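You operate a simulated robot arm through the tools that you are given. There is no shell and no other tool.

Carry out the task below with a simulated robot arm. There is one attempt and no reset: what you move stays moved.

Task
Blank off the pipe stub with the red disc.
Fine: the black ring of the stub's size goes under it; lock both green latches on the stub.

Only the result counts: the job must be done as asked and must still hold three seconds after the hand-in. Knocking over, shifting, dropping, spilling or breaking anything else fails it.

Robot
A 7-joint arm with a two-finger parallel gripper, fixed in place. Base frame: the origin is at the foot of the arm, x ahead of it, y to its left, z up; the work surface is at about z = 0.74. Lengths are in m, angles in rad, forces in N, time in s.
Its first joint turns from -2.897 to 2.897 rad. Payload 4.4 kg.
Tool frame: the origin (TCP) lies between the finger pads and is the grasp point; the fingertips stand 0.023 m ahead of it; z points along the fingers, y is the line along which they close. The gripper opens to 0.094 m. The fingers are 0.038 m wide and 0.01 m thick; the gripper's body (0.054 by 0.096 m) begins 0.039 m behind the TCP.
Orientation is that of the tool frame in the base frame, as a unit quaternion [x, y, z, w]. With the fingers straight down and closing along the base's y, the tool's x points along the base's -x, its y along +y and its z along -z.

Tools
- The arm moves only by the tool drive_tool. Its arguments are lists of equal length, an entry for each row: "grip": the closure in counts, from 0 (fully open) to 255 (shut); "travel": the shift along the base's x, y, z in cm, a list of three; "delta_rot": the turn, a rotation vector about the base's x, y, z in rad, a list of three. In form: {"grip": [grip, ...], "travel": [[tx, ty, tz], ...], "delta_rot": [[wx, wy, wz], ...]}. A call has 1 to 20 rows; each row is the pose to reach, as a shift and turn from the pose commanded when the call began. A row lasts 0.2 s, in which the tool goes at most 0.05 m and 0.15 rad; a call with a longer step from one row to the next is refused whole, and so is a gripper value outside its range. A pose out of reach is approached as far as the arm can. The call stops where the force on the tool passes 90 N (or 10 N more than at its start, if that is more) or the arm is blocked; 0.2 s more then pass. Each finger travels about 0.072 m/s and halts on what it meets, pressing with about 31 N; the grip force reading is that of the motor and also rises with nothing between the fingers. The clock runs only during rows and for 0.2 s after the last one: add rows that repeat a pose to give the fingers time. The reply holds the time, the measured pose of the TCP, the force on the tool along the base axes, the opening and the grip force, in the units named above and with some noise, with the torque about the TCP (base axes, N m) and any sound that the robot's microphone picked up.
- Cameras (640 x 400 px; columns grow to the right, rows downward): "scene" is fixed at [0.0502, 0.6476, 1.5812]; the picture's right is [-0.02, -1.00, 0.00], its down [-0.72, 0.02, -0.70] and it looks along [0.70, -0.02, -0.72] (base axes); focal length 312 px, centre (320, 200). "wrist" rides on the gripper at [0.086, 0.016, -0.074] in the tool frame; the picture's right is [-0.18, 0.98, 0.00], its down [-0.58, -0.11, -0.81] and it looks along [-0.79, -0.15, 0.59] (tool axes); focal length 243 px, centre (320, 200). There is no depth. A picture from a camera that has moved, and an enlarged one, comes with that camera's place and axes in the base frame and with its lens.
- grab_frame(camera): a new picture of that camera. The clock stands still meanwhile.
- enlarge(camera, box): a new picture of the part [left, top, right, bottom] of that camera's present view, enlarged. The clock stands still meanwhile.
- sign_off(): hands the job in; it is judged then, once.

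Nothing tells you positions but the pictures and the camera data. Unless the task says otherwise, let go and move clear before handing in.

The tools are called after "Emit:" by a JSON object that holds its "op" and its "data". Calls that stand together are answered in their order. drive_tool: Moves the arm, as the interface text tells. Its arguments: {"type":"object","properties":{"grip":{"type":"array","items":{"type":"number"}},"travel":{"type":"array","items":{"type":"array","items":{"type":"number"}}},"delta_rot":{"type":"array","items":{"type":"array","items":{"type":"number"}}}},"required":["grip","travel","delta_rot"]} The other tools are called the same way: grab_frame (camera) takes a picture; enlarge (camera, box) takes an enlarged picture of a part of a camera's view; sign_off () hands the job in.

At the start:

```text
clock: 0.0
tcp_pos: [0.7417, 0.4874, 1.1527]
ee_rot: [-0.001, 1.0, 0.0, 0.0]
contact_force: [0.0, -0.2, -0.3]
wrist_torque: [0.01, -0.02, 0.03]
grip_width: 0.0936
gripper_force: 0.1
```

scene: 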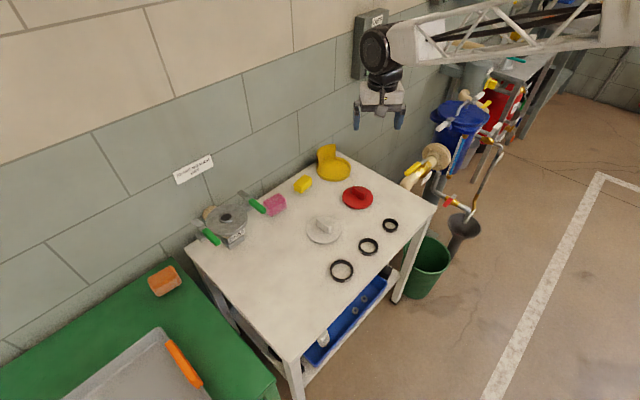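
wrist: 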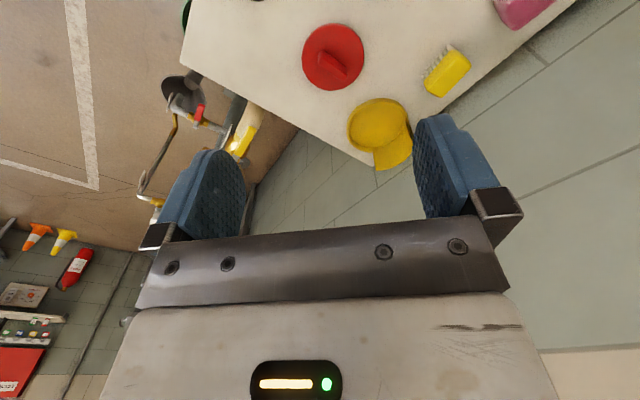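

I see a white table with a pipe stub with two green latches at the left, a red disc, a white disc, a yellow disc, and three black rings of differing sizes. I will enlarge the views to measure them.

Emit:
{"op": "enlarge", "data": {"camera": "scene", "box": [180, 170, 290, 260]}}

Emit:
{"op": "enlarge", "data": {"camera": "scene", "box": [300, 170, 420, 290]}}

Emit:
{"op": "enlarge", "data": {"camera": "scene", "box": [180, 130, 440, 380]}}

```text
4.44 times, centred on (235, 215) of scene
camera zoom: at [0.0502, 0.6476, 1.5812], right [-0.02, -1.0, 0.0], down [-0.72, 0.02, -0.7], along [0.7, -0.02, -0.72], focal length 1387 px, centre (698, 133)
```

zoom: 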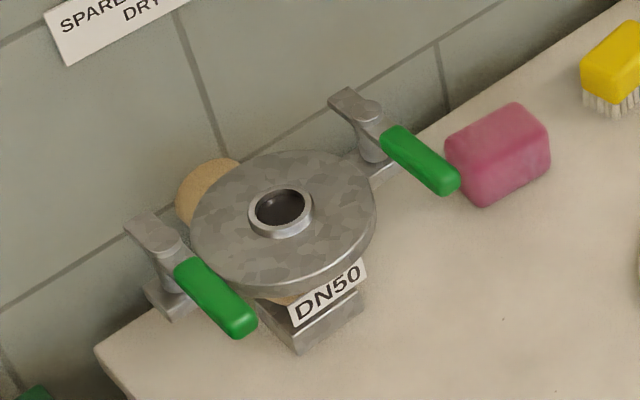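

```text
3.33 times, centred on (360, 230) of scene
camera zoom: at [0.0502, 0.6476, 1.5812], right [-0.02, -1.0, 0.0], down [-0.72, 0.02, -0.7], along [0.7, -0.02, -0.72], focal length 1040 px, centre (187, 100)
```

zoom: 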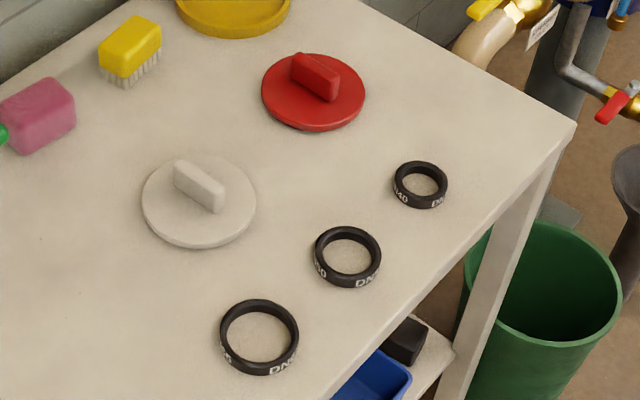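

```text
1.60 times, centred on (310, 255) of scene
camera zoom: at [0.0502, 0.6476, 1.5812], right [-0.02, -1.0, 0.0], down [-0.72, 0.02, -0.7], along [0.7, -0.02, -0.72], focal length 499 px, centre (336, 112)
```

zoom: 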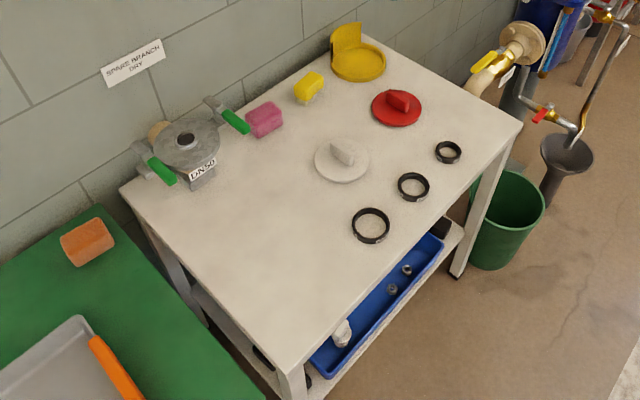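

The stub is labelled DN50, and the rings have size markings. I'll zoom in to read those and see the shape of the latches.

Emit:
{"op": "enlarge", "data": {"camera": "scene", "box": [354, 230, 386, 262]}}

Emit:
{"op": "enlarge", "data": {"camera": "scene", "box": [322, 252, 362, 288]}}

Emit:
{"op": "enlarge", "data": {"camera": "scene", "box": [378, 212, 404, 238]}}

Emit:
{"op": "enlarge", "data": {"camera": "scene", "box": [190, 185, 270, 250]}}

Emit:
{"op": "enlarge", "data": {"camera": "scene", "box": [300, 180, 380, 246]}}

```text
12.50 times, centred on (370, 246) of scene
camera zoom: at [0.0502, 0.6476, 1.5812], right [-0.02, -1.0, 0.0], down [-0.72, 0.02, -0.7], along [0.7, -0.02, -0.72], focal length 3900 px, centre (-305, -375)
```

zoom: 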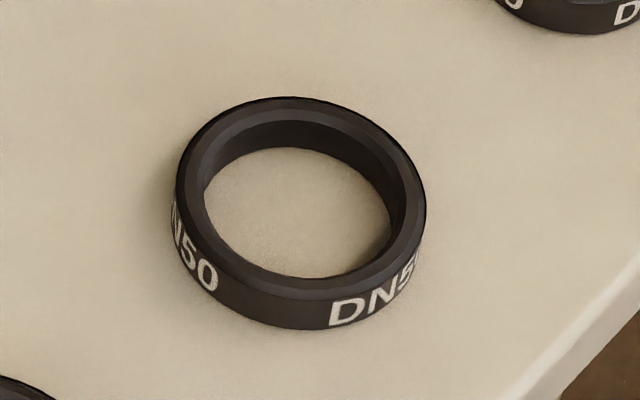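

```text
11.11 times, centred on (342, 270) of scene
camera zoom: at [0.0502, 0.6476, 1.5812], right [-0.02, -1.0, 0.0], down [-0.72, 0.02, -0.7], along [0.7, -0.02, -0.72], focal length 3467 px, centre (76, -578)
```

zoom: 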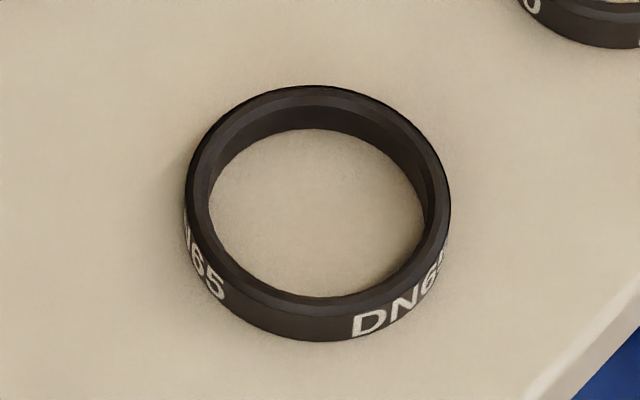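

```text
15.38 times, centred on (391, 225) of scene
camera zoom: at [0.0502, 0.6476, 1.5812], right [-0.02, -1.0, 0.0], down [-0.72, 0.02, -0.7], along [0.7, -0.02, -0.72], focal length 4800 px, centre (-772, -185)
```

zoom: 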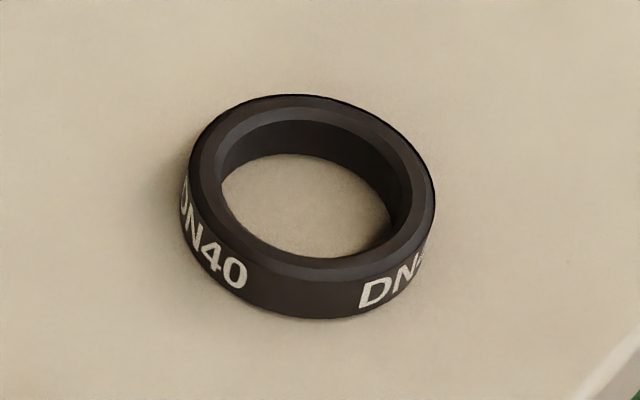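

```text
6.15 times, centred on (230, 218) of scene
camera zoom: at [0.0502, 0.6476, 1.5812], right [-0.02, -1.0, 0.0], down [-0.72, 0.02, -0.7], along [0.7, -0.02, -0.72], focal length 1920 px, centre (874, 92)
```

zoom: 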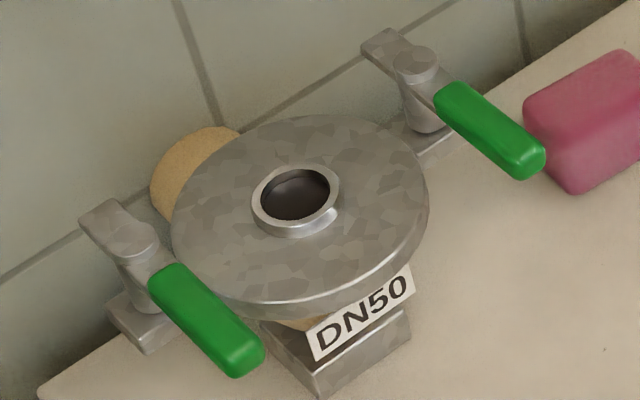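

```text
6.06 times, centred on (340, 213) of scene
camera zoom: at [0.0502, 0.6476, 1.5812], right [-0.02, -1.0, 0.0], down [-0.72, 0.02, -0.7], along [0.7, -0.02, -0.72], focal length 1891 px, centre (199, 121)
```

zoom: 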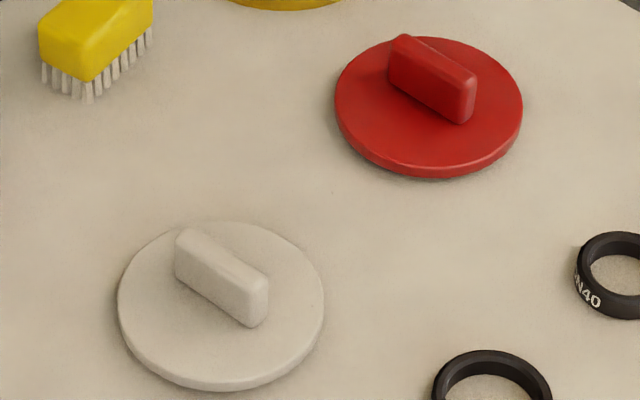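

The DN50 ring is the middle of the three, at about (0.645, 0.474), and the red disc is near (0.86, 0.487). The stub is near (0.69, 0.92), so I'll move in with a turned wrist to inspect it and the latches.

Emit:
{"op": "drive_tool", "data": {"grip": [0, 0, 0, 0, 0, 0, 0, 0, 0, 0], "travel": [[-2.4, 2.6, -0.3], [-4.8, 5.2, -0.6], [-7.2, 7.8, -0.9], [-9.6, 10.4, -1.2], [-12, 13, -1.5], [-14.4, 15.6, -1.8], [-16.8, 18.2, -2.1], [-19.2, 20.8, -2.4], [-21.6, 23.4, -2.7], [-24, 26, -3]], "delta_rot": [[0, 0, 0.08], [0, 0, 0.16], [0, 0, 0.24], [0, 0, 0.32], [0, 0, 0.4], [0, 0, 0.48], [0, 0, 0.56], [0, 0, 0.64], [0, 0, 0.72], [0, 0, 0.785]]}}

```text
clock: 2.2
tcp_pos: [0.5011, 0.7478, 1.1202]
ee_rot: [-0.383, 0.924, 0.0, 0.0]
contact_force: [-0.7, 0.9, -0.1]
wrist_torque: [-0.02, -0.02, 0.0]
grip_width: 0.0939
gripper_force: 0.2
```

Arm is near the stub, high above the table. Now a look with the wrist camera.

Emit:
{"op": "grab_frame", "data": {"camera": "wrist"}}

Emit:
{"op": "grab_frame", "data": {"camera": "scene"}}

```text
taken
camera wrist: at [0.4281, 0.6982, 1.1964], right [-0.57, 0.82, 0.0], down [0.49, 0.33, 0.81], along [0.67, 0.46, -0.59], focal length 243 px, centre (320, 200)
```

wrist: 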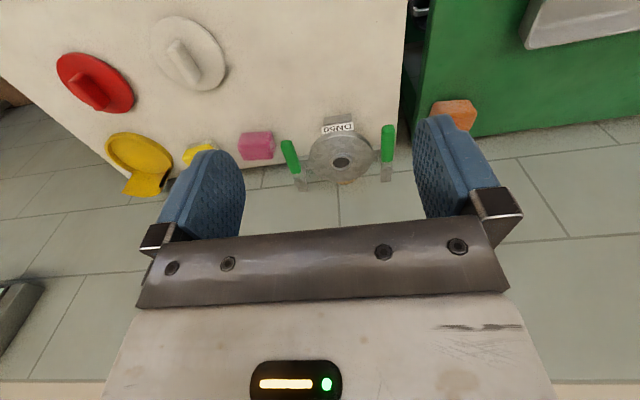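

```text
taken
```

scene: 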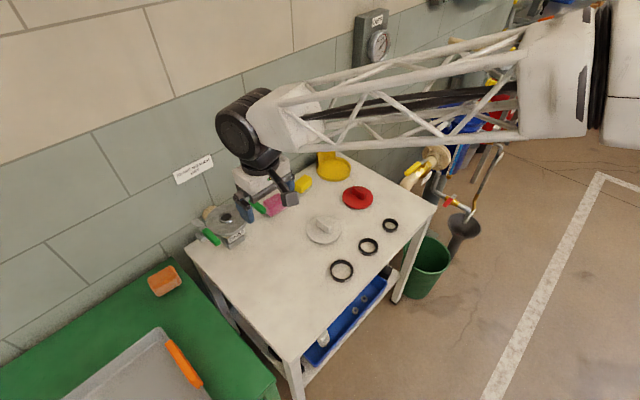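

The flange top triangulates to about (0.666, 0.908, 0.877). I'll zoom in on it, then test reach above it.

Emit:
{"op": "enlarge", "data": {"camera": "wrist", "box": [260, 100, 420, 200]}}

Emit:
{"op": "drive_tool", "data": {"grip": [0, 0, 0, 0, 0, 0, 0], "travel": [[2.4, 2.4, 0], [4.8, 4.8, 0], [7.2, 7.2, 0], [9.6, 9.6, 0], [12, 12, 0], [14.4, 14.4, 0], [16.5, 16, 0]], "delta_rot": [[0, 0, 0], [0, 0, 0], [0, 0, 0], [0, 0, 0], [0, 0, 0], [0, 0, 0], [0, 0, 0]]}}

```text
4.00 times, centred on (340, 150) of wrist
camera zoom: at [0.4281, 0.6982, 1.1964], right [-0.57, 0.82, 0.0], down [0.49, 0.33, 0.81], along [0.67, 0.46, -0.59], focal length 970 px, centre (240, 400)
```

zoom: 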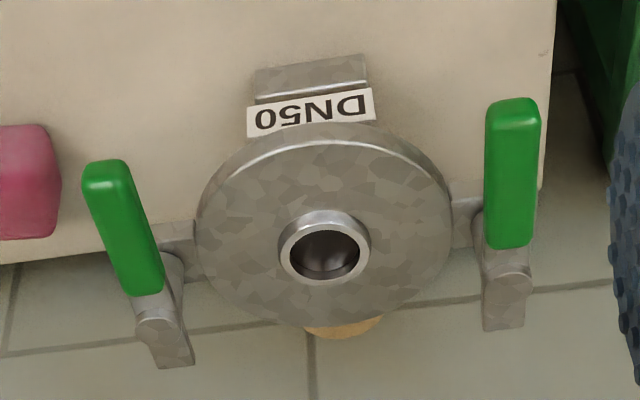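

```text
clock: 3.8
tcp_pos: [0.6669, 0.9073, 1.1225]
ee_rot: [-0.383, 0.924, 0.0, 0.001]
contact_force: [-1.0, -0.6, 0.4]
wrist_torque: [0.01, 0.01, 0.0]
grip_width: 0.0942
gripper_force: 0.0
```

The tool reaches above the stub at z=1.12. Next I check that it reaches lower too (fingertips staying well above the lip).

Emit:
{"op": "drive_tool", "data": {"grip": [0, 0, 0, 0, 0], "travel": [[0, 0, -4], [0, 0, -8], [0, 0, -12], [0, 0, -15], [0, 0, -15]], "delta_rot": [[0, 0, 0], [0, 0, 0], [0, 0, 0], [0, 0, 0], [0, 0, 0]]}}

Emit:
{"op": "grab_frame", "data": {"camera": "wrist"}}

Emit:
{"op": "grab_frame", "data": {"camera": "scene"}}

```text
clock: 5.0
tcp_pos: [0.6664, 0.9084, 0.97]
ee_rot: [-0.383, 0.924, 0.0, 0.0]
contact_force: [1.2, -0.2, -0.1]
wrist_torque: [-0.01, 0.04, 0.0]
grip_width: 0.094
gripper_force: 0.1
```

```text
taken
camera wrist: at [0.5942, 0.8594, 1.045], right [-0.56, 0.83, 0.0], down [0.49, 0.33, 0.81], along [0.67, 0.46, -0.59], focal length 243 px, centre (320, 200)
```

wrist: 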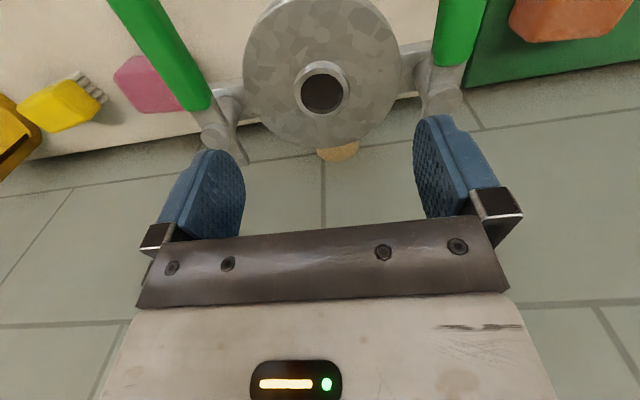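

```text
taken
```

scene: 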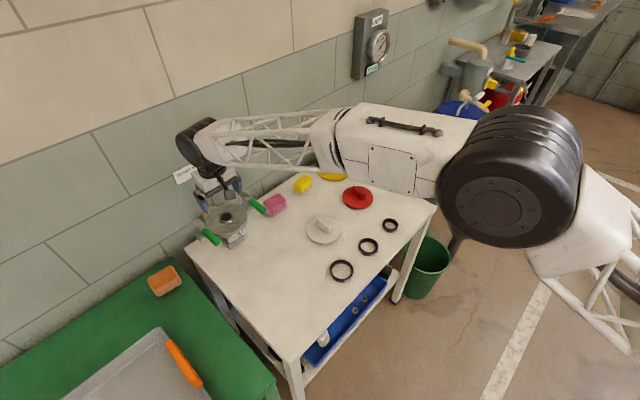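

The tool reaches the stub pointing down. Two wrist views put the lip centre at about (0.6745, 0.916, 0.872). I'll zoom for latch detail.

Emit:
{"op": "enlarge", "data": {"camera": "wrist", "box": [100, 0, 500, 180]}}

Emit:
{"op": "enlarge", "data": {"camera": "scene", "box": [180, 140, 290, 260]}}

```text
1.60 times, centred on (300, 90) of wrist
camera zoom: at [0.5942, 0.8594, 1.045], right [-0.56, 0.83, 0.0], down [0.49, 0.33, 0.81], along [0.67, 0.46, -0.59], focal length 388 px, centre (352, 376)
```

zoom: 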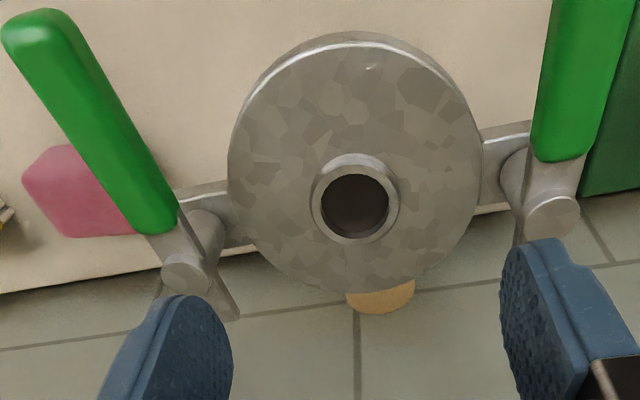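

```text
3.33 times, centred on (235, 200) of scene
camera zoom: at [0.0502, 0.6476, 1.5812], right [-0.02, -1.0, 0.0], down [-0.72, 0.02, -0.7], along [0.7, -0.02, -0.72], focal length 1040 px, centre (603, 200)
```

zoom: 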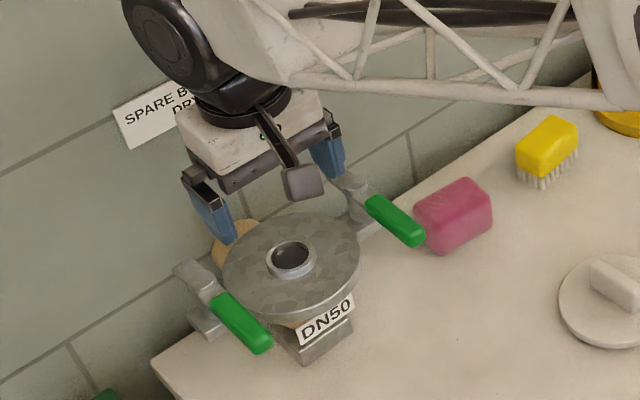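

Pivots are near (0.733, 0.863) and (0.622, 0.974), with both handles pointing away from the wall; locking means swinging each handle outward about 90°. First I'll fetch the DN50 ring, moving above it for a close look.

Emit:
{"op": "drive_tool", "data": {"grip": [0, 0, 0, 0, 0, 0, 0, 0, 0, 0, 0, 0, 0, 0, 0, 0, 0], "travel": [[0, 0, 4], [0, 0, 8], [-0.2, -4.3, 8], [-0.4, -8.6, 8], [-0.6, -13, 8], [-0.8, -17.4, 8], [-1, -21.7, 8], [-1.2, -26, 8], [-1.4, -30.4, 8], [-1.6, -34.8, 8], [-1.8, -39, 8], [-2.1, -43.4, 8], [-2.1, -43.4, 4], [-2.1, -43.4, 0], [-2.1, -43.4, -4], [-2.1, -43.4, -8], [-2.1, -43.4, -8]], "delta_rot": [[0, 0, 0], [0, 0, 0], [0, 0, 0], [0, 0, 0], [0, 0, 0], [0, 0, 0], [0, 0, 0], [0, 0, 0], [0, 0, 0], [0, 0, 0], [0, 0, 0], [0, 0, 0], [0, 0, 0], [0, 0, 0], [0, 0, 0], [0, 0, 0], [0, 0, 0]]}}

Emit:
{"op": "grab_frame", "data": {"camera": "wrist"}}

Emit:
{"op": "grab_frame", "data": {"camera": "scene"}}

```text
clock: 8.6
tcp_pos: [0.6442, 0.4745, 0.8907]
ee_rot: [-0.383, 0.924, -0.001, 0.0]
contact_force: [0.2, 0.3, -0.3]
wrist_torque: [-0.01, 0.0, 0.01]
grip_width: 0.094
gripper_force: 0.0
```

```text
taken
camera wrist: at [0.5719, 0.4254, 0.9666], right [-0.56, 0.83, 0.0], down [0.49, 0.33, 0.81], along [0.67, 0.46, -0.59], focal length 243 px, centre (320, 200)
```

wrist: 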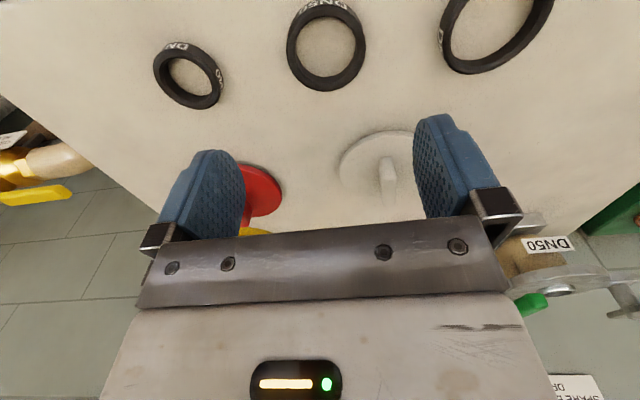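

```text
taken
```

scene: 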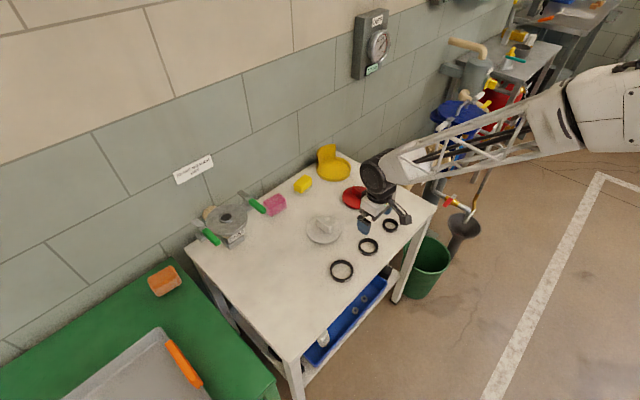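

The DN50 ring is at the top of the wrist view, just ahead of the fingers. I'll zoom to refine its centre.

Emit:
{"op": "enlarge", "data": {"camera": "wrist", "box": [246, 0, 406, 100]}}

Emit:
{"op": "enlarge", "data": {"camera": "scene", "box": [320, 180, 420, 280]}}

```text
4.00 times, centred on (326, 50) of wrist
camera zoom: at [0.5719, 0.4254, 0.9666], right [-0.56, 0.83, 0.0], down [0.49, 0.33, 0.81], along [0.67, 0.46, -0.59], focal length 970 px, centre (296, 800)
```

zoom: 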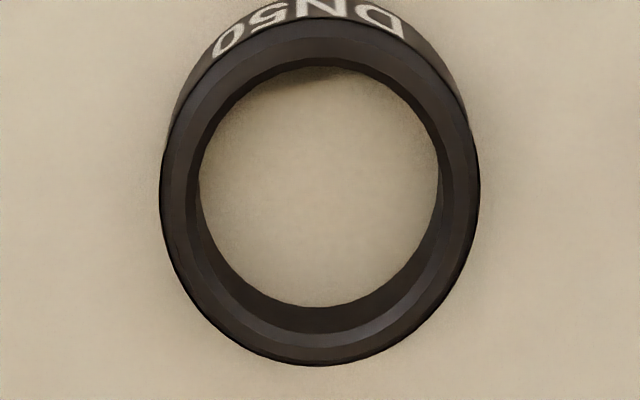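

```text
4.00 times, centred on (370, 230) of scene
camera zoom: at [0.0502, 0.6476, 1.5812], right [-0.02, -1.0, 0.0], down [-0.72, 0.02, -0.7], along [0.7, -0.02, -0.72], focal length 1248 px, centre (120, 80)
```

zoom: 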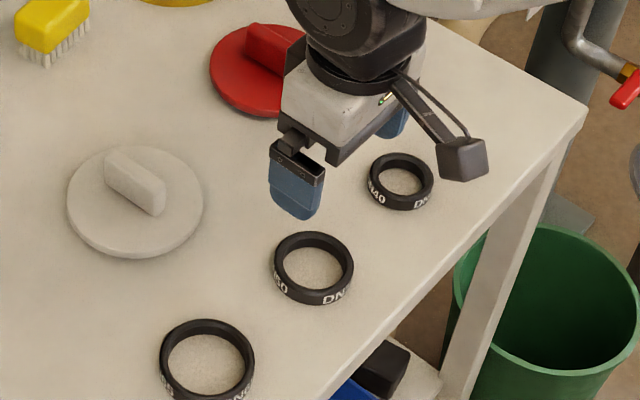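

The ring centre works out to about (0.640, 0.478), outer diameter about 65 mm, about 13 mm tall. I'll descend with fingertips a few millimetres above the table and look before closing.

Emit:
{"op": "drive_tool", "data": {"grip": [0, 0, 0, 0, 0, 0, 0], "travel": [[-0.43, 0.29, 0], [-0.43, 0.29, -3], [-0.43, 0.29, -6], [-0.43, 0.29, -9], [-0.43, 0.29, -11], [-0.43, 0.29, -12], [-0.43, 0.29, -12]], "delta_rot": [[0, 0, 0], [0, 0, 0], [0, 0, 0], [0, 0, 0], [0, 0, 0], [0, 0, 0], [0, 0, 0]]}}

Emit:
{"op": "grab_frame", "data": {"camera": "wrist"}}

Emit:
{"op": "enlarge", "data": {"camera": "scene", "box": [320, 200, 420, 280]}}

```text
clock: 10.2
tcp_pos: [0.6409, 0.4771, 0.7725]
ee_rot: [-0.384, 0.924, 0.0, 0.0]
contact_force: [0.0, -0.4, 0.1]
wrist_torque: [0.01, 0.0, 0.05]
grip_width: 0.0941
gripper_force: 0.2
```

```text
taken
camera wrist: at [0.5683, 0.4272, 0.8476], right [-0.56, 0.83, 0.0], down [0.49, 0.33, 0.81], along [0.67, 0.46, -0.59], focal length 243 px, centre (320, 200)
```

wrist: 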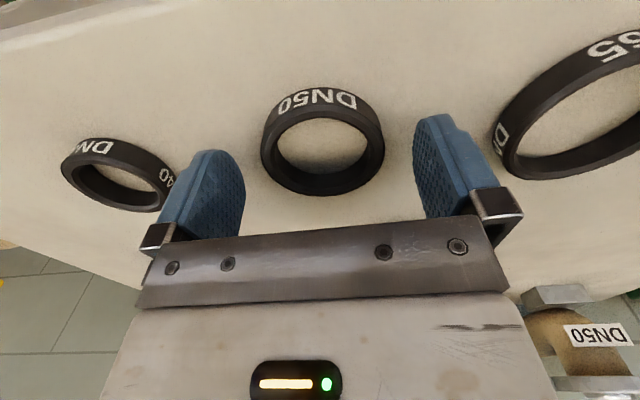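

```text
5.00 times, centred on (370, 240) of scene
camera zoom: at [0.0502, 0.6476, 1.5812], right [-0.02, -1.0, 0.0], down [-0.72, 0.02, -0.7], along [0.7, -0.02, -0.72], focal length 1560 px, centre (70, 0)
```

zoom: 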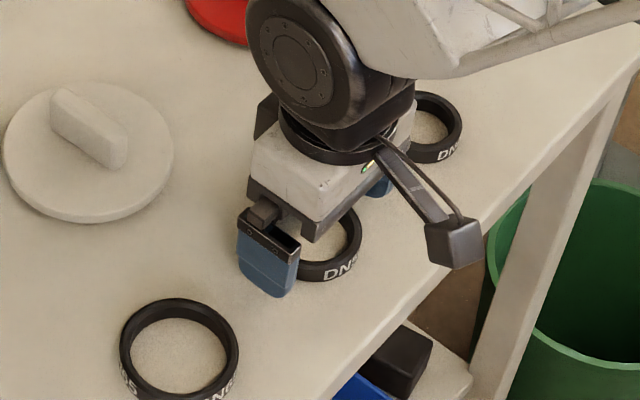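

The ring sits centred between the fingers. I'll go down about 6 mm more and close on it.

Emit:
{"op": "drive_tool", "data": {"grip": [0, 0, 60, 110, 110, 110, 110], "travel": [[-0.1, 0, -0.3], [-0.1, 0, -0.6], [-0.1, 0, -0.6], [-0.1, 0, -0.6], [-0.1, 0, -0.6], [-0.1, 0, -0.6], [-0.1, 0, -0.6]], "delta_rot": [[0, 0, 0], [0, 0, 0], [0, 0, 0], [0, 0, 0], [0, 0, 0], [0, 0, 0], [0, 0, 0]]}}

Emit:
{"op": "grab_frame", "data": {"camera": "wrist"}}

```text
clock: 11.8
tcp_pos: [0.6382, 0.4782, 0.7666]
ee_rot: [-0.383, 0.924, 0.0, 0.0]
contact_force: [-0.6, 0.7, -0.3]
wrist_torque: [0.02, -0.03, 0.0]
grip_width: 0.0622
gripper_force: 30.7
```

```text
taken
camera wrist: at [0.567, 0.4281, 0.8414], right [-0.56, 0.83, 0.0], down [0.49, 0.33, 0.81], along [0.67, 0.46, -0.59], focal length 243 px, centre (320, 200)
```

wrist: 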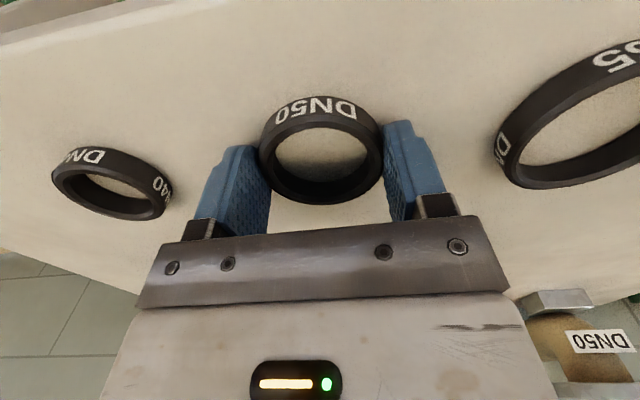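

The ring is gripped at 62 mm width. I lift it and check how it sits in the fingers.

Emit:
{"op": "drive_tool", "data": {"grip": [110, 110, 110, 110, 110], "travel": [[0, 0, 2], [0, 0, 6], [0, 0, 10], [0, 0, 14], [0, 0, 14]], "delta_rot": [[0, 0, 0], [0, 0, 0], [0, 0, 0], [0, 0, 0], [0, 0, 0]]}}

Emit:
{"op": "enlarge", "data": {"camera": "wrist", "box": [200, 80, 440, 230]}}

```text
clock: 13.0
tcp_pos: [0.6395, 0.477, 0.9067]
ee_rot: [-0.383, 0.924, 0.0, 0.0]
contact_force: [0.6, 0.4, -0.6]
wrist_torque: [0.0, 0.01, 0.03]
grip_width: 0.0621
gripper_force: 30.9
```

```text
2.67 times, centred on (320, 155) of wrist
camera zoom: at [0.5669, 0.4286, 0.9818], right [-0.56, 0.83, 0.0], down [0.49, 0.33, 0.81], along [0.67, 0.46, -0.59], focal length 647 px, centre (320, 320)
```

zoom: 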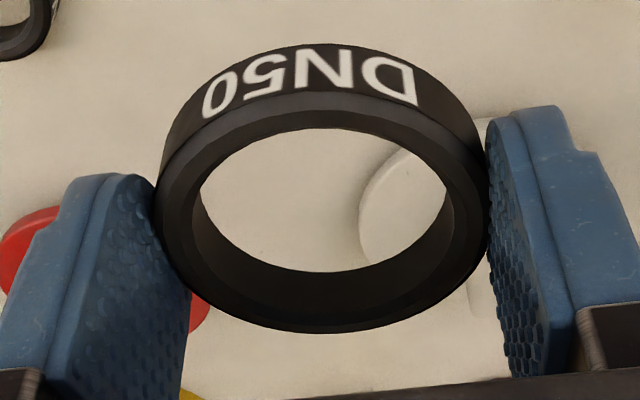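

The ring is held firmly and level. I zoom further to measure its centre relative to the tool.

Emit:
{"op": "enlarge", "data": {"camera": "wrist", "box": [250, 110, 390, 210]}}

Emit:
{"op": "enlarge", "data": {"camera": "wrist", "box": [280, 90, 360, 140]}}

```text
4.00 times, centred on (320, 160) of wrist
camera zoom: at [0.5669, 0.4286, 0.9818], right [-0.56, 0.83, 0.0], down [0.49, 0.33, 0.81], along [0.67, 0.46, -0.59], focal length 970 px, centre (320, 360)
```

zoom: 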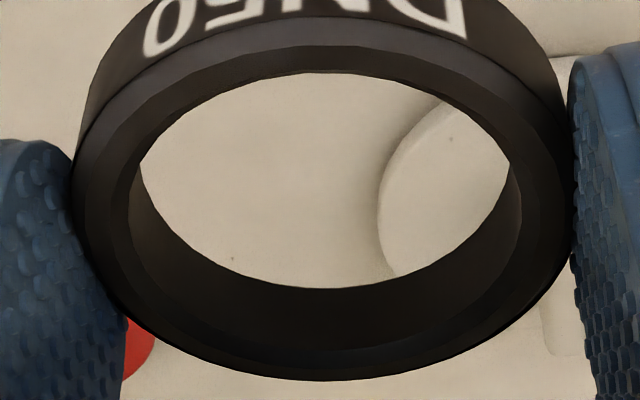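

```text
8.00 times, centred on (320, 115) of wrist
camera zoom: at [0.5669, 0.4286, 0.9818], right [-0.56, 0.83, 0.0], down [0.49, 0.33, 0.81], along [0.67, 0.46, -0.59], focal length 1941 px, centre (320, 880)
```

zoom: 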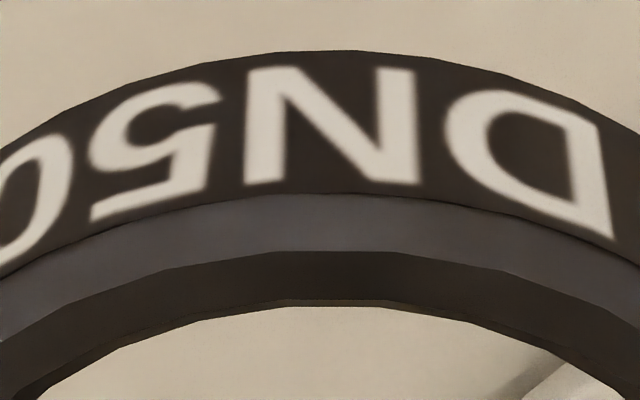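

The ring is nearly centred on the tool. I now carry it high to above the stub, near (0.677, 0.918), for an almost top-down look.

Emit:
{"op": "drive_tool", "data": {"grip": [110, 110, 110, 110, 110, 110, 110, 110, 110, 110, 110, 110, 110, 110, 110, 110], "travel": [[0, 0, 4], [0, 0, 8], [0, 0, 12], [0, 0, 14.3], [0.4, 4.4, 14.3], [0.8, 8.8, 14.3], [1.2, 13.2, 14.3], [1.6, 17.6, 14.3], [2, 22, 14.3], [2.4, 26.4, 14.3], [2.8, 30.8, 14.3], [3.1, 35.2, 14.3], [3.4, 39.6, 14.3], [3.6, 42.6, 14.3], [3.7, 44.2, 14.3], [3.7, 44.2, 14.3]], "delta_rot": [[0, 0, 0], [0, 0, 0], [0, 0, 0], [0, 0, 0], [0, 0, 0], [0, 0, 0], [0, 0, 0], [0, 0, 0], [0, 0, 0], [0, 0, 0], [0, 0, 0], [0, 0, 0], [0, 0, 0], [0, 0, 0], [0, 0, 0], [0, 0, 0]]}}

Emit:
{"op": "grab_frame", "data": {"camera": "wrist"}}

Emit:
{"op": "enlarge", "data": {"camera": "wrist", "box": [240, 0, 400, 100]}}

```text
clock: 16.4
tcp_pos: [0.6773, 0.9201, 1.0489]
ee_rot: [-0.383, 0.924, 0.0, 0.0]
contact_force: [0.3, 0.1, -0.4]
wrist_torque: [0.01, 0.0, 0.02]
grip_width: 0.0622
gripper_force: 31.1
```

```text
taken
camera wrist: at [0.6044, 0.871, 1.1238], right [-0.56, 0.83, 0.0], down [0.49, 0.33, 0.81], along [0.67, 0.46, -0.59], focal length 243 px, centre (320, 200)
```

wrist: 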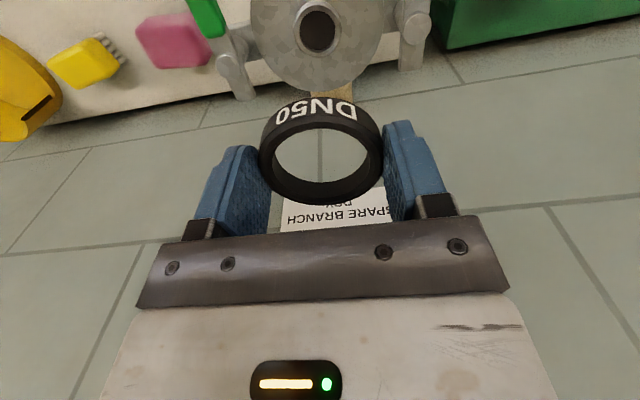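

```text
4.00 times, centred on (320, 50) of wrist
camera zoom: at [0.6044, 0.871, 1.1238], right [-0.56, 0.83, 0.0], down [0.49, 0.33, 0.81], along [0.67, 0.46, -0.59], focal length 970 px, centre (320, 800)
```

zoom: 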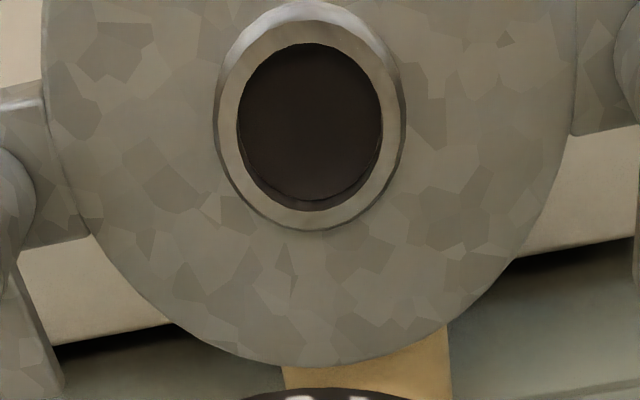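

Triangulation from three views puts the lip centre at (0.6795, 0.920) with its top at z≈0.866. I lower the ring to just above the lip and check the alignment.

Emit:
{"op": "drive_tool", "data": {"grip": [110, 110, 110, 110, 110, 110], "travel": [[0.19, -0.16, 0], [0.19, -0.16, -4], [0.19, -0.16, -8], [0.19, -0.16, -12], [0.19, -0.16, -14], [0.19, -0.16, -14]], "delta_rot": [[0, 0, 0], [0, 0, 0], [0, 0, 0], [0, 0, 0], [0, 0, 0], [0, 0, 0]]}}

Emit:
{"op": "enlarge", "data": {"camera": "wrist", "box": [200, 80, 440, 230]}}

Emit:
{"op": "enlarge", "data": {"camera": "scene", "box": [190, 175, 270, 250]}}

```text
clock: 17.8
tcp_pos: [0.6776, 0.9179, 0.9084]
ee_rot: [-0.383, 0.924, 0.0, 0.0]
contact_force: [0.6, 1.0, -0.2]
wrist_torque: [0.0, 0.01, 0.0]
grip_width: 0.0621
gripper_force: 31.3
```

```text
2.67 times, centred on (320, 155) of wrist
camera zoom: at [0.6052, 0.8699, 0.9835], right [-0.56, 0.83, 0.0], down [0.49, 0.33, 0.81], along [0.67, 0.46, -0.59], focal length 647 px, centre (320, 320)
```

zoom: 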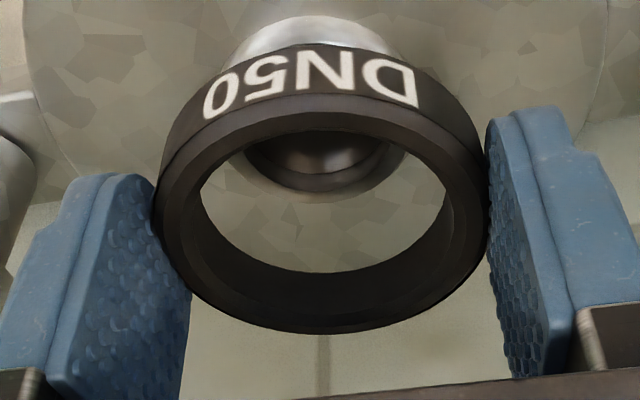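

```text
5.33 times, centred on (230, 212) of scene
camera zoom: at [0.0502, 0.6476, 1.5812], right [-0.02, -1.0, 0.0], down [-0.72, 0.02, -0.7], along [0.7, -0.02, -0.72], focal length 1664 px, centre (800, 133)
```

zoom: 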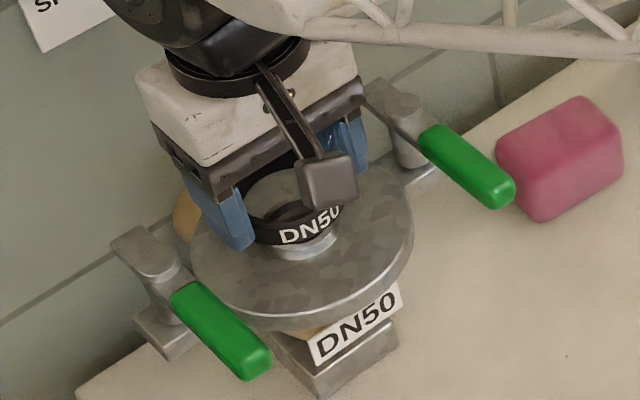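

The lip shows through the ring, laterally centred. I zoom in to check the fore-aft alignment.

Emit:
{"op": "enlarge", "data": {"camera": "wrist", "box": [270, 80, 370, 160]}}

Emit:
{"op": "enlarge", "data": {"camera": "scene", "box": [210, 195, 250, 225]}}

```text
5.00 times, centred on (320, 120) of wrist
camera zoom: at [0.6052, 0.8699, 0.9835], right [-0.56, 0.83, 0.0], down [0.49, 0.33, 0.81], along [0.67, 0.46, -0.59], focal length 1213 px, centre (320, 600)
```

zoom: 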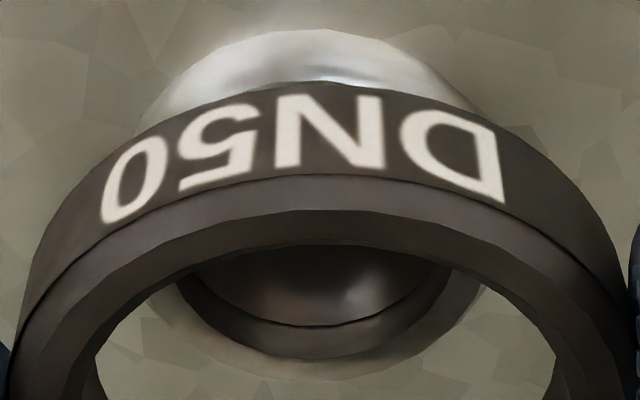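

```text
13.33 times, centred on (230, 210) of scene
camera zoom: at [0.0502, 0.6476, 1.5812], right [-0.02, -1.0, 0.0], down [-0.72, 0.02, -0.7], along [0.7, -0.02, -0.72], focal length 4160 px, centre (1520, 67)
```

zoom: 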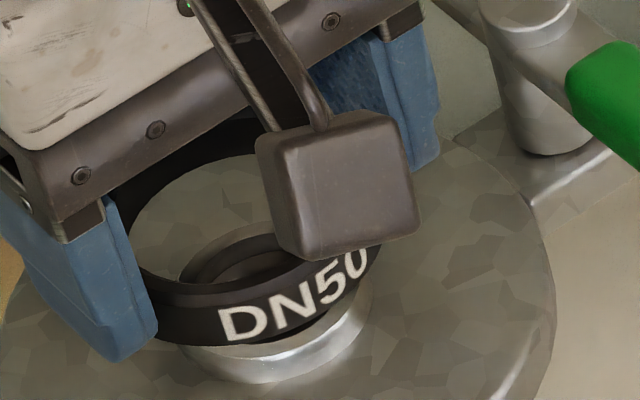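

Laterally it's aligned; fore-aft is uncertain by a few millimetres. I'll lower 12 mm more so the ring nearly meets the rim, where parallax is small, and look again.

Emit:
{"op": "drive_tool", "data": {"grip": [110, 110, 110, 110], "travel": [[0, 0, -0.5], [0, 0, -1], [0, 0, -1.2], [0, 0, -1.2]], "delta_rot": [[0, 0, 0], [0, 0, 0], [0, 0, 0], [0, 0, 0]]}}

Emit:
{"op": "enlarge", "data": {"camera": "wrist", "box": [250, 80, 390, 210]}}

Emit:
{"op": "enlarge", "data": {"camera": "scene", "box": [205, 195, 255, 230]}}

```text
clock: 18.8
tcp_pos: [0.6788, 0.9175, 0.8976]
ee_rot: [-0.383, 0.924, 0.0, 0.0]
contact_force: [-0.4, 0.0, 0.1]
wrist_torque: [0.0, 0.0, -0.03]
grip_width: 0.0621
gripper_force: 30.9
```

```text
3.08 times, centred on (320, 145) of wrist
camera zoom: at [0.6063, 0.8686, 0.9719], right [-0.56, 0.83, 0.0], down [0.49, 0.33, 0.81], along [0.67, 0.46, -0.59], focal length 746 px, centre (320, 369)
```

zoom: 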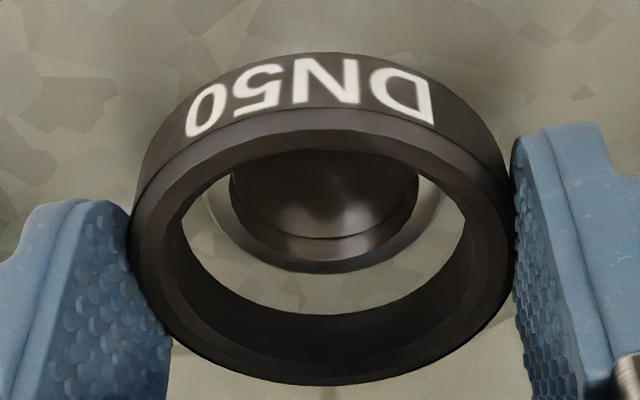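

```text
11.43 times, centred on (230, 212) of scene
camera zoom: at [0.0502, 0.6476, 1.5812], right [-0.02, -1.0, 0.0], down [-0.72, 0.02, -0.7], along [0.7, -0.02, -0.72], focal length 3566 px, centre (1349, 57)
```

zoom: 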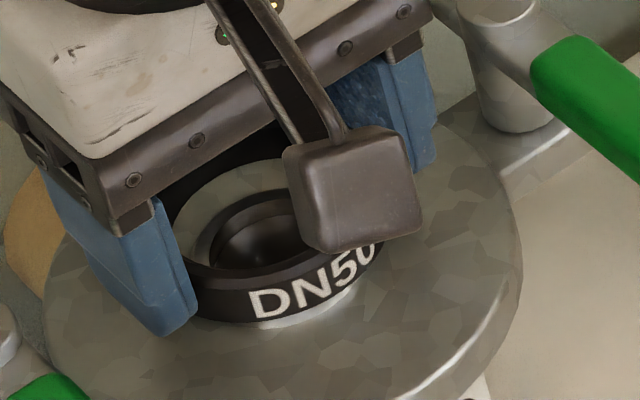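

The ring is hovering just above the rim. I lower it in small steps, watching the force.

Emit:
{"op": "drive_tool", "data": {"grip": [110, 110, 110], "travel": [[0, 0, -0.3], [0, 0, -0.6], [0, 0, -0.6]], "delta_rot": [[0, 0, 0], [0, 0, 0], [0, 0, 0]]}}

Emit:
{"op": "enlarge", "data": {"camera": "wrist", "box": [250, 80, 390, 210]}}

Emit:
{"op": "enlarge", "data": {"camera": "scene", "box": [205, 195, 255, 230]}}

```text
clock: 19.6
tcp_pos: [0.679, 0.9182, 0.8904]
ee_rot: [-0.382, 0.924, 0.0, 0.001]
contact_force: [0.0, -0.2, -0.1]
wrist_torque: [-0.03, 0.0, 0.01]
grip_width: 0.0623
gripper_force: 30.9
```

```text
3.08 times, centred on (320, 145) of wrist
camera zoom: at [0.6063, 0.8686, 0.9658], right [-0.56, 0.83, 0.0], down [0.49, 0.33, 0.81], along [0.67, 0.46, -0.59], focal length 746 px, centre (320, 369)
```

zoom: 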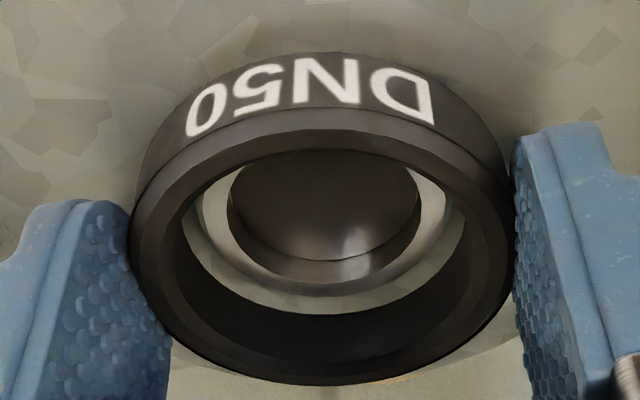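

```text
11.43 times, centred on (230, 212) of scene
camera zoom: at [0.0502, 0.6476, 1.5812], right [-0.02, -1.0, 0.0], down [-0.72, 0.02, -0.7], along [0.7, -0.02, -0.72], focal length 3566 px, centre (1349, 57)
```

zoom: 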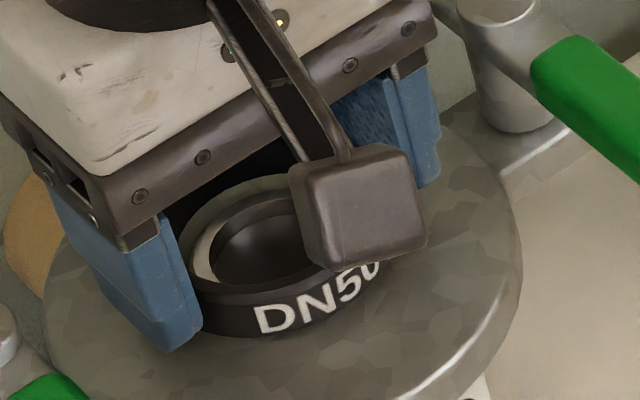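

No contact yet, and the lip looks to be entering the ring. I continue down in small steps.

Emit:
{"op": "drive_tool", "data": {"grip": [110, 110, 110], "travel": [[-0.1, -0.1, 0], [-0.1, -0.1, -0.3], [-0.1, -0.1, -0.3]], "delta_rot": [[0, 0, 0], [0, 0, 0], [0, 0, 0]]}}

Emit:
{"op": "enlarge", "data": {"camera": "wrist", "box": [250, 80, 390, 210]}}

Emit:
{"op": "enlarge", "data": {"camera": "scene", "box": [205, 195, 255, 230]}}

```text
clock: 20.4
tcp_pos: [0.6777, 0.9166, 0.8873]
ee_rot: [-0.383, 0.924, 0.0, 0.0]
contact_force: [0.2, 0.0, -0.3]
wrist_torque: [-0.04, -0.02, 0.01]
grip_width: 0.0623
gripper_force: 31.0
```

```text
3.08 times, centred on (320, 145) of wrist
camera zoom: at [0.6052, 0.867, 0.9629], right [-0.56, 0.83, 0.0], down [0.49, 0.33, 0.81], along [0.67, 0.46, -0.59], focal length 746 px, centre (320, 369)
```

zoom: 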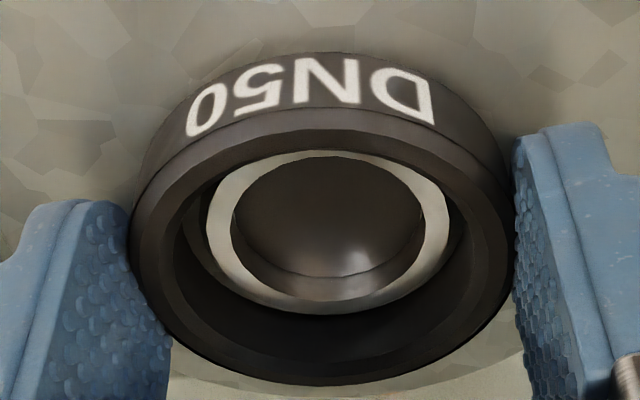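

```text
11.43 times, centred on (230, 212) of scene
camera zoom: at [0.0502, 0.6476, 1.5812], right [-0.02, -1.0, 0.0], down [-0.72, 0.02, -0.7], along [0.7, -0.02, -0.72], focal length 3566 px, centre (1349, 57)
```

zoom: 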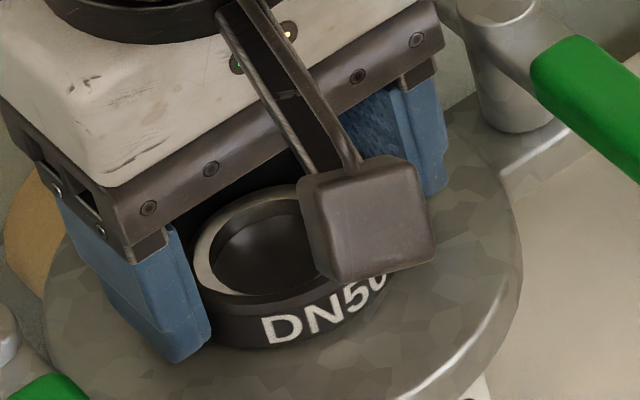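

The lip rim is now fully inside the ring bore. I keep lowering until it rests on the flange.

Emit:
{"op": "drive_tool", "data": {"grip": [110, 110, 110], "travel": [[0, 0, -0.2], [0, 0, -0.4], [0, 0, -0.4]], "delta_rot": [[0, 0, 0], [0, 0, 0], [0, 0, 0]]}}

Emit:
{"op": "enlarge", "data": {"camera": "wrist", "box": [250, 80, 390, 210]}}

Emit:
{"op": "enlarge", "data": {"camera": "scene", "box": [205, 195, 255, 230]}}

```text
clock: 21.2
tcp_pos: [0.6775, 0.9172, 0.8858]
ee_rot: [-0.383, 0.924, 0.0, 0.001]
contact_force: [-3.0, -1.0, 16.6]
wrist_torque: [-0.28, 0.09, -0.02]
grip_width: 0.0621
gripper_force: 31.1
```

```text
3.08 times, centred on (320, 145) of wrist
camera zoom: at [0.6052, 0.8671, 0.9611], right [-0.56, 0.83, 0.0], down [0.49, 0.33, 0.81], along [0.67, 0.46, -0.59], focal length 746 px, centre (320, 369)
```

zoom: 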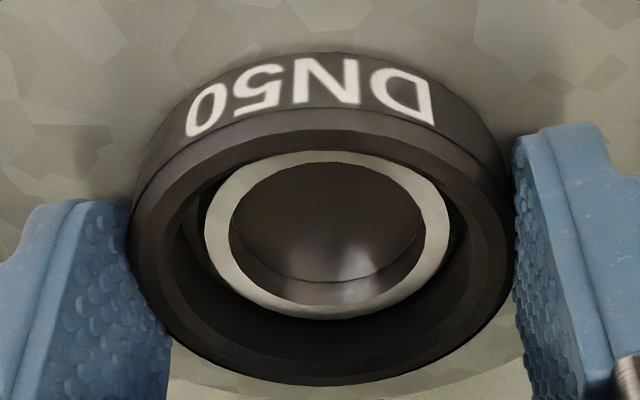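

```text
11.43 times, centred on (230, 212) of scene
camera zoom: at [0.0502, 0.6476, 1.5812], right [-0.02, -1.0, 0.0], down [-0.72, 0.02, -0.7], along [0.7, -0.02, -0.72], focal length 3566 px, centre (1349, 57)
```

zoom: 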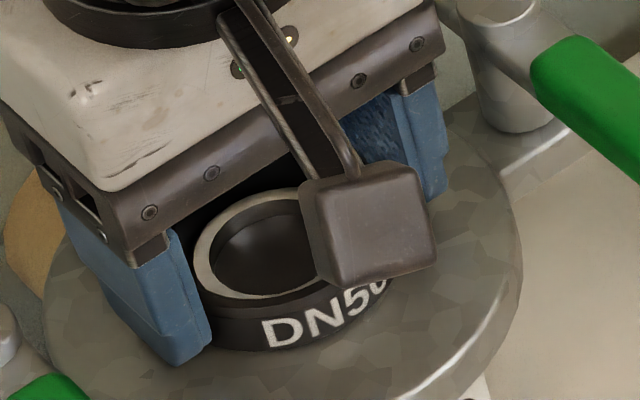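

Contact of 17 N appeared with a sideways push toward (-x, -y), so the ring is about 2 mm off-centre on the lip. I lift a little, shift that way and lower again.

Emit:
{"op": "drive_tool", "data": {"grip": [110, 110, 110, 110, 110], "travel": [[0, 0, 0.4], [-0.2, -0.07, 0.4], [-0.2, -0.07, 0.2], [-0.2, -0.07, 0], [-0.2, -0.07, 0]], "delta_rot": [[0, 0, 0], [0, 0, 0], [0, 0, 0], [0, 0, 0], [0, 0, 0]]}}

Emit:
{"op": "enlarge", "data": {"camera": "wrist", "box": [250, 80, 390, 210]}}

Emit:
{"op": "enlarge", "data": {"camera": "scene", "box": [205, 195, 255, 230]}}

```text
clock: 22.4
tcp_pos: [0.6768, 0.9168, 0.8867]
ee_rot: [-0.382, 0.924, 0.0, 0.001]
contact_force: [-4.4, -4.4, 23.4]
wrist_torque: [-0.34, 0.15, 0.01]
grip_width: 0.0623
gripper_force: 30.8
```

```text
3.08 times, centred on (320, 145) of wrist
camera zoom: at [0.6041, 0.8667, 0.961], right [-0.56, 0.83, 0.0], down [0.49, 0.33, 0.81], along [0.67, 0.46, -0.59], focal length 746 px, centre (320, 369)
```

zoom: 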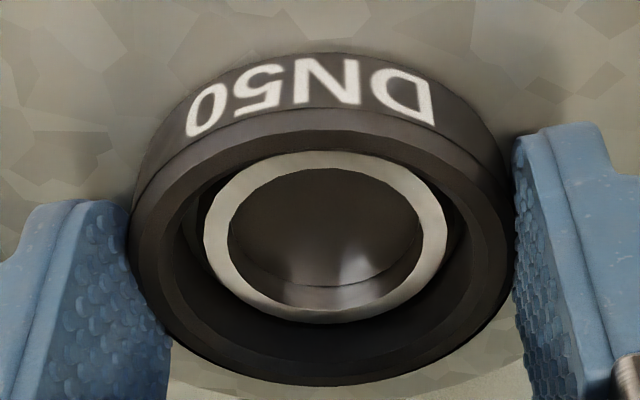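

```text
11.43 times, centred on (230, 212) of scene
camera zoom: at [0.0502, 0.6476, 1.5812], right [-0.02, -1.0, 0.0], down [-0.72, 0.02, -0.7], along [0.7, -0.02, -0.72], focal length 3566 px, centre (1349, 57)
```

zoom: 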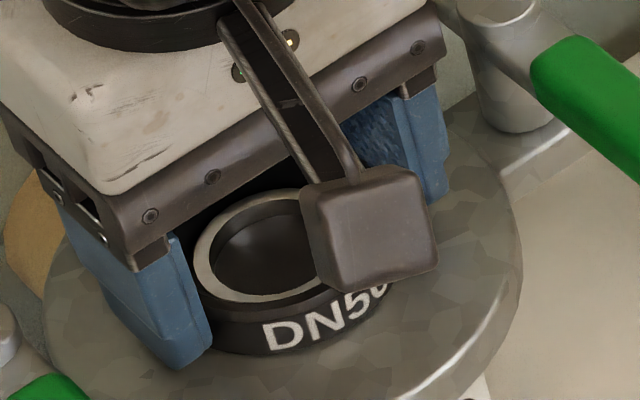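

Contact recurs at exactly the same height (TCP z≈0.887), suggesting the ring is resting on the flange. I zoom in close to confirm.

Emit:
{"op": "enlarge", "data": {"camera": "scene", "box": [216, 205, 246, 230]}}

Emit:
{"op": "enlarge", "data": {"camera": "wrist", "box": [230, 80, 300, 140]}}

Emit:
{"op": "enlarge", "data": {"camera": "wrist", "box": [350, 90, 440, 160]}}

```text
16.00 times, centred on (231, 218) of scene
camera zoom: at [0.0502, 0.6476, 1.5812], right [-0.02, -1.0, 0.0], down [-0.72, 0.02, -0.7], along [0.7, -0.02, -0.72], focal length 4992 px, centre (1744, -80)
```

zoom: 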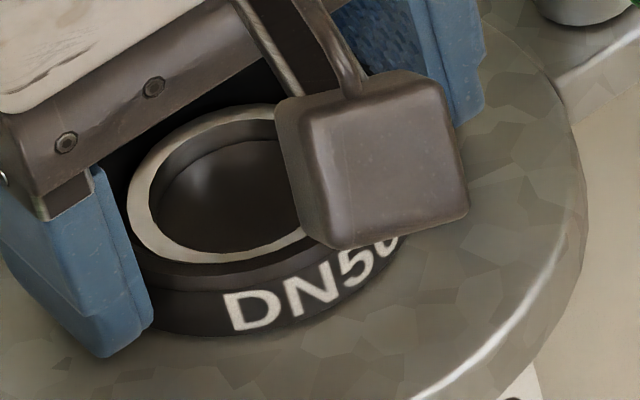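

```text
6.67 times, centred on (265, 110) of wrist
camera zoom: at [0.6041, 0.8667, 0.961], right [-0.56, 0.83, 0.0], down [0.49, 0.33, 0.81], along [0.67, 0.46, -0.59], focal length 1618 px, centre (687, 800)
```

zoom: 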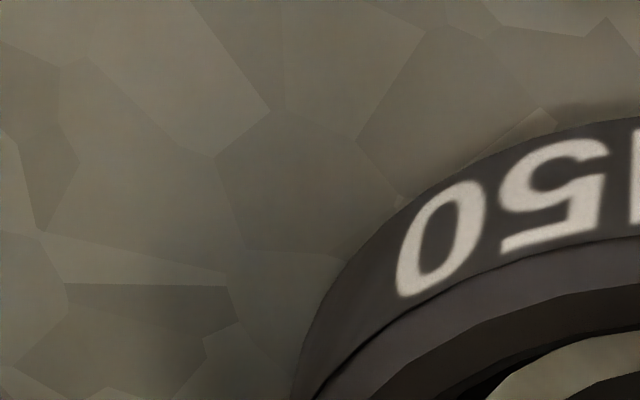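

```text
5.71 times, centred on (395, 125) of wrist
camera zoom: at [0.6041, 0.8667, 0.961], right [-0.56, 0.83, 0.0], down [0.49, 0.33, 0.81], along [0.67, 0.46, -0.59], focal length 1386 px, centre (-109, 629)
```

zoom: 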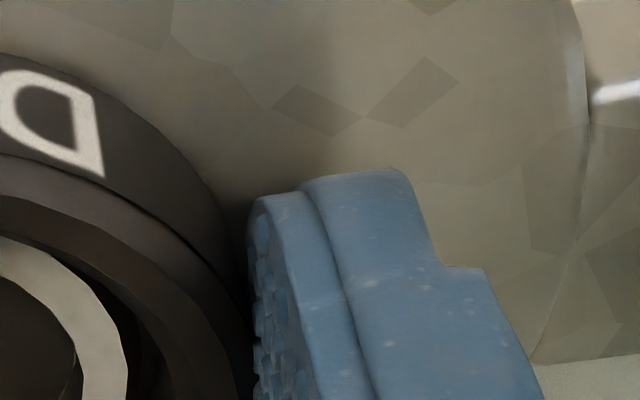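

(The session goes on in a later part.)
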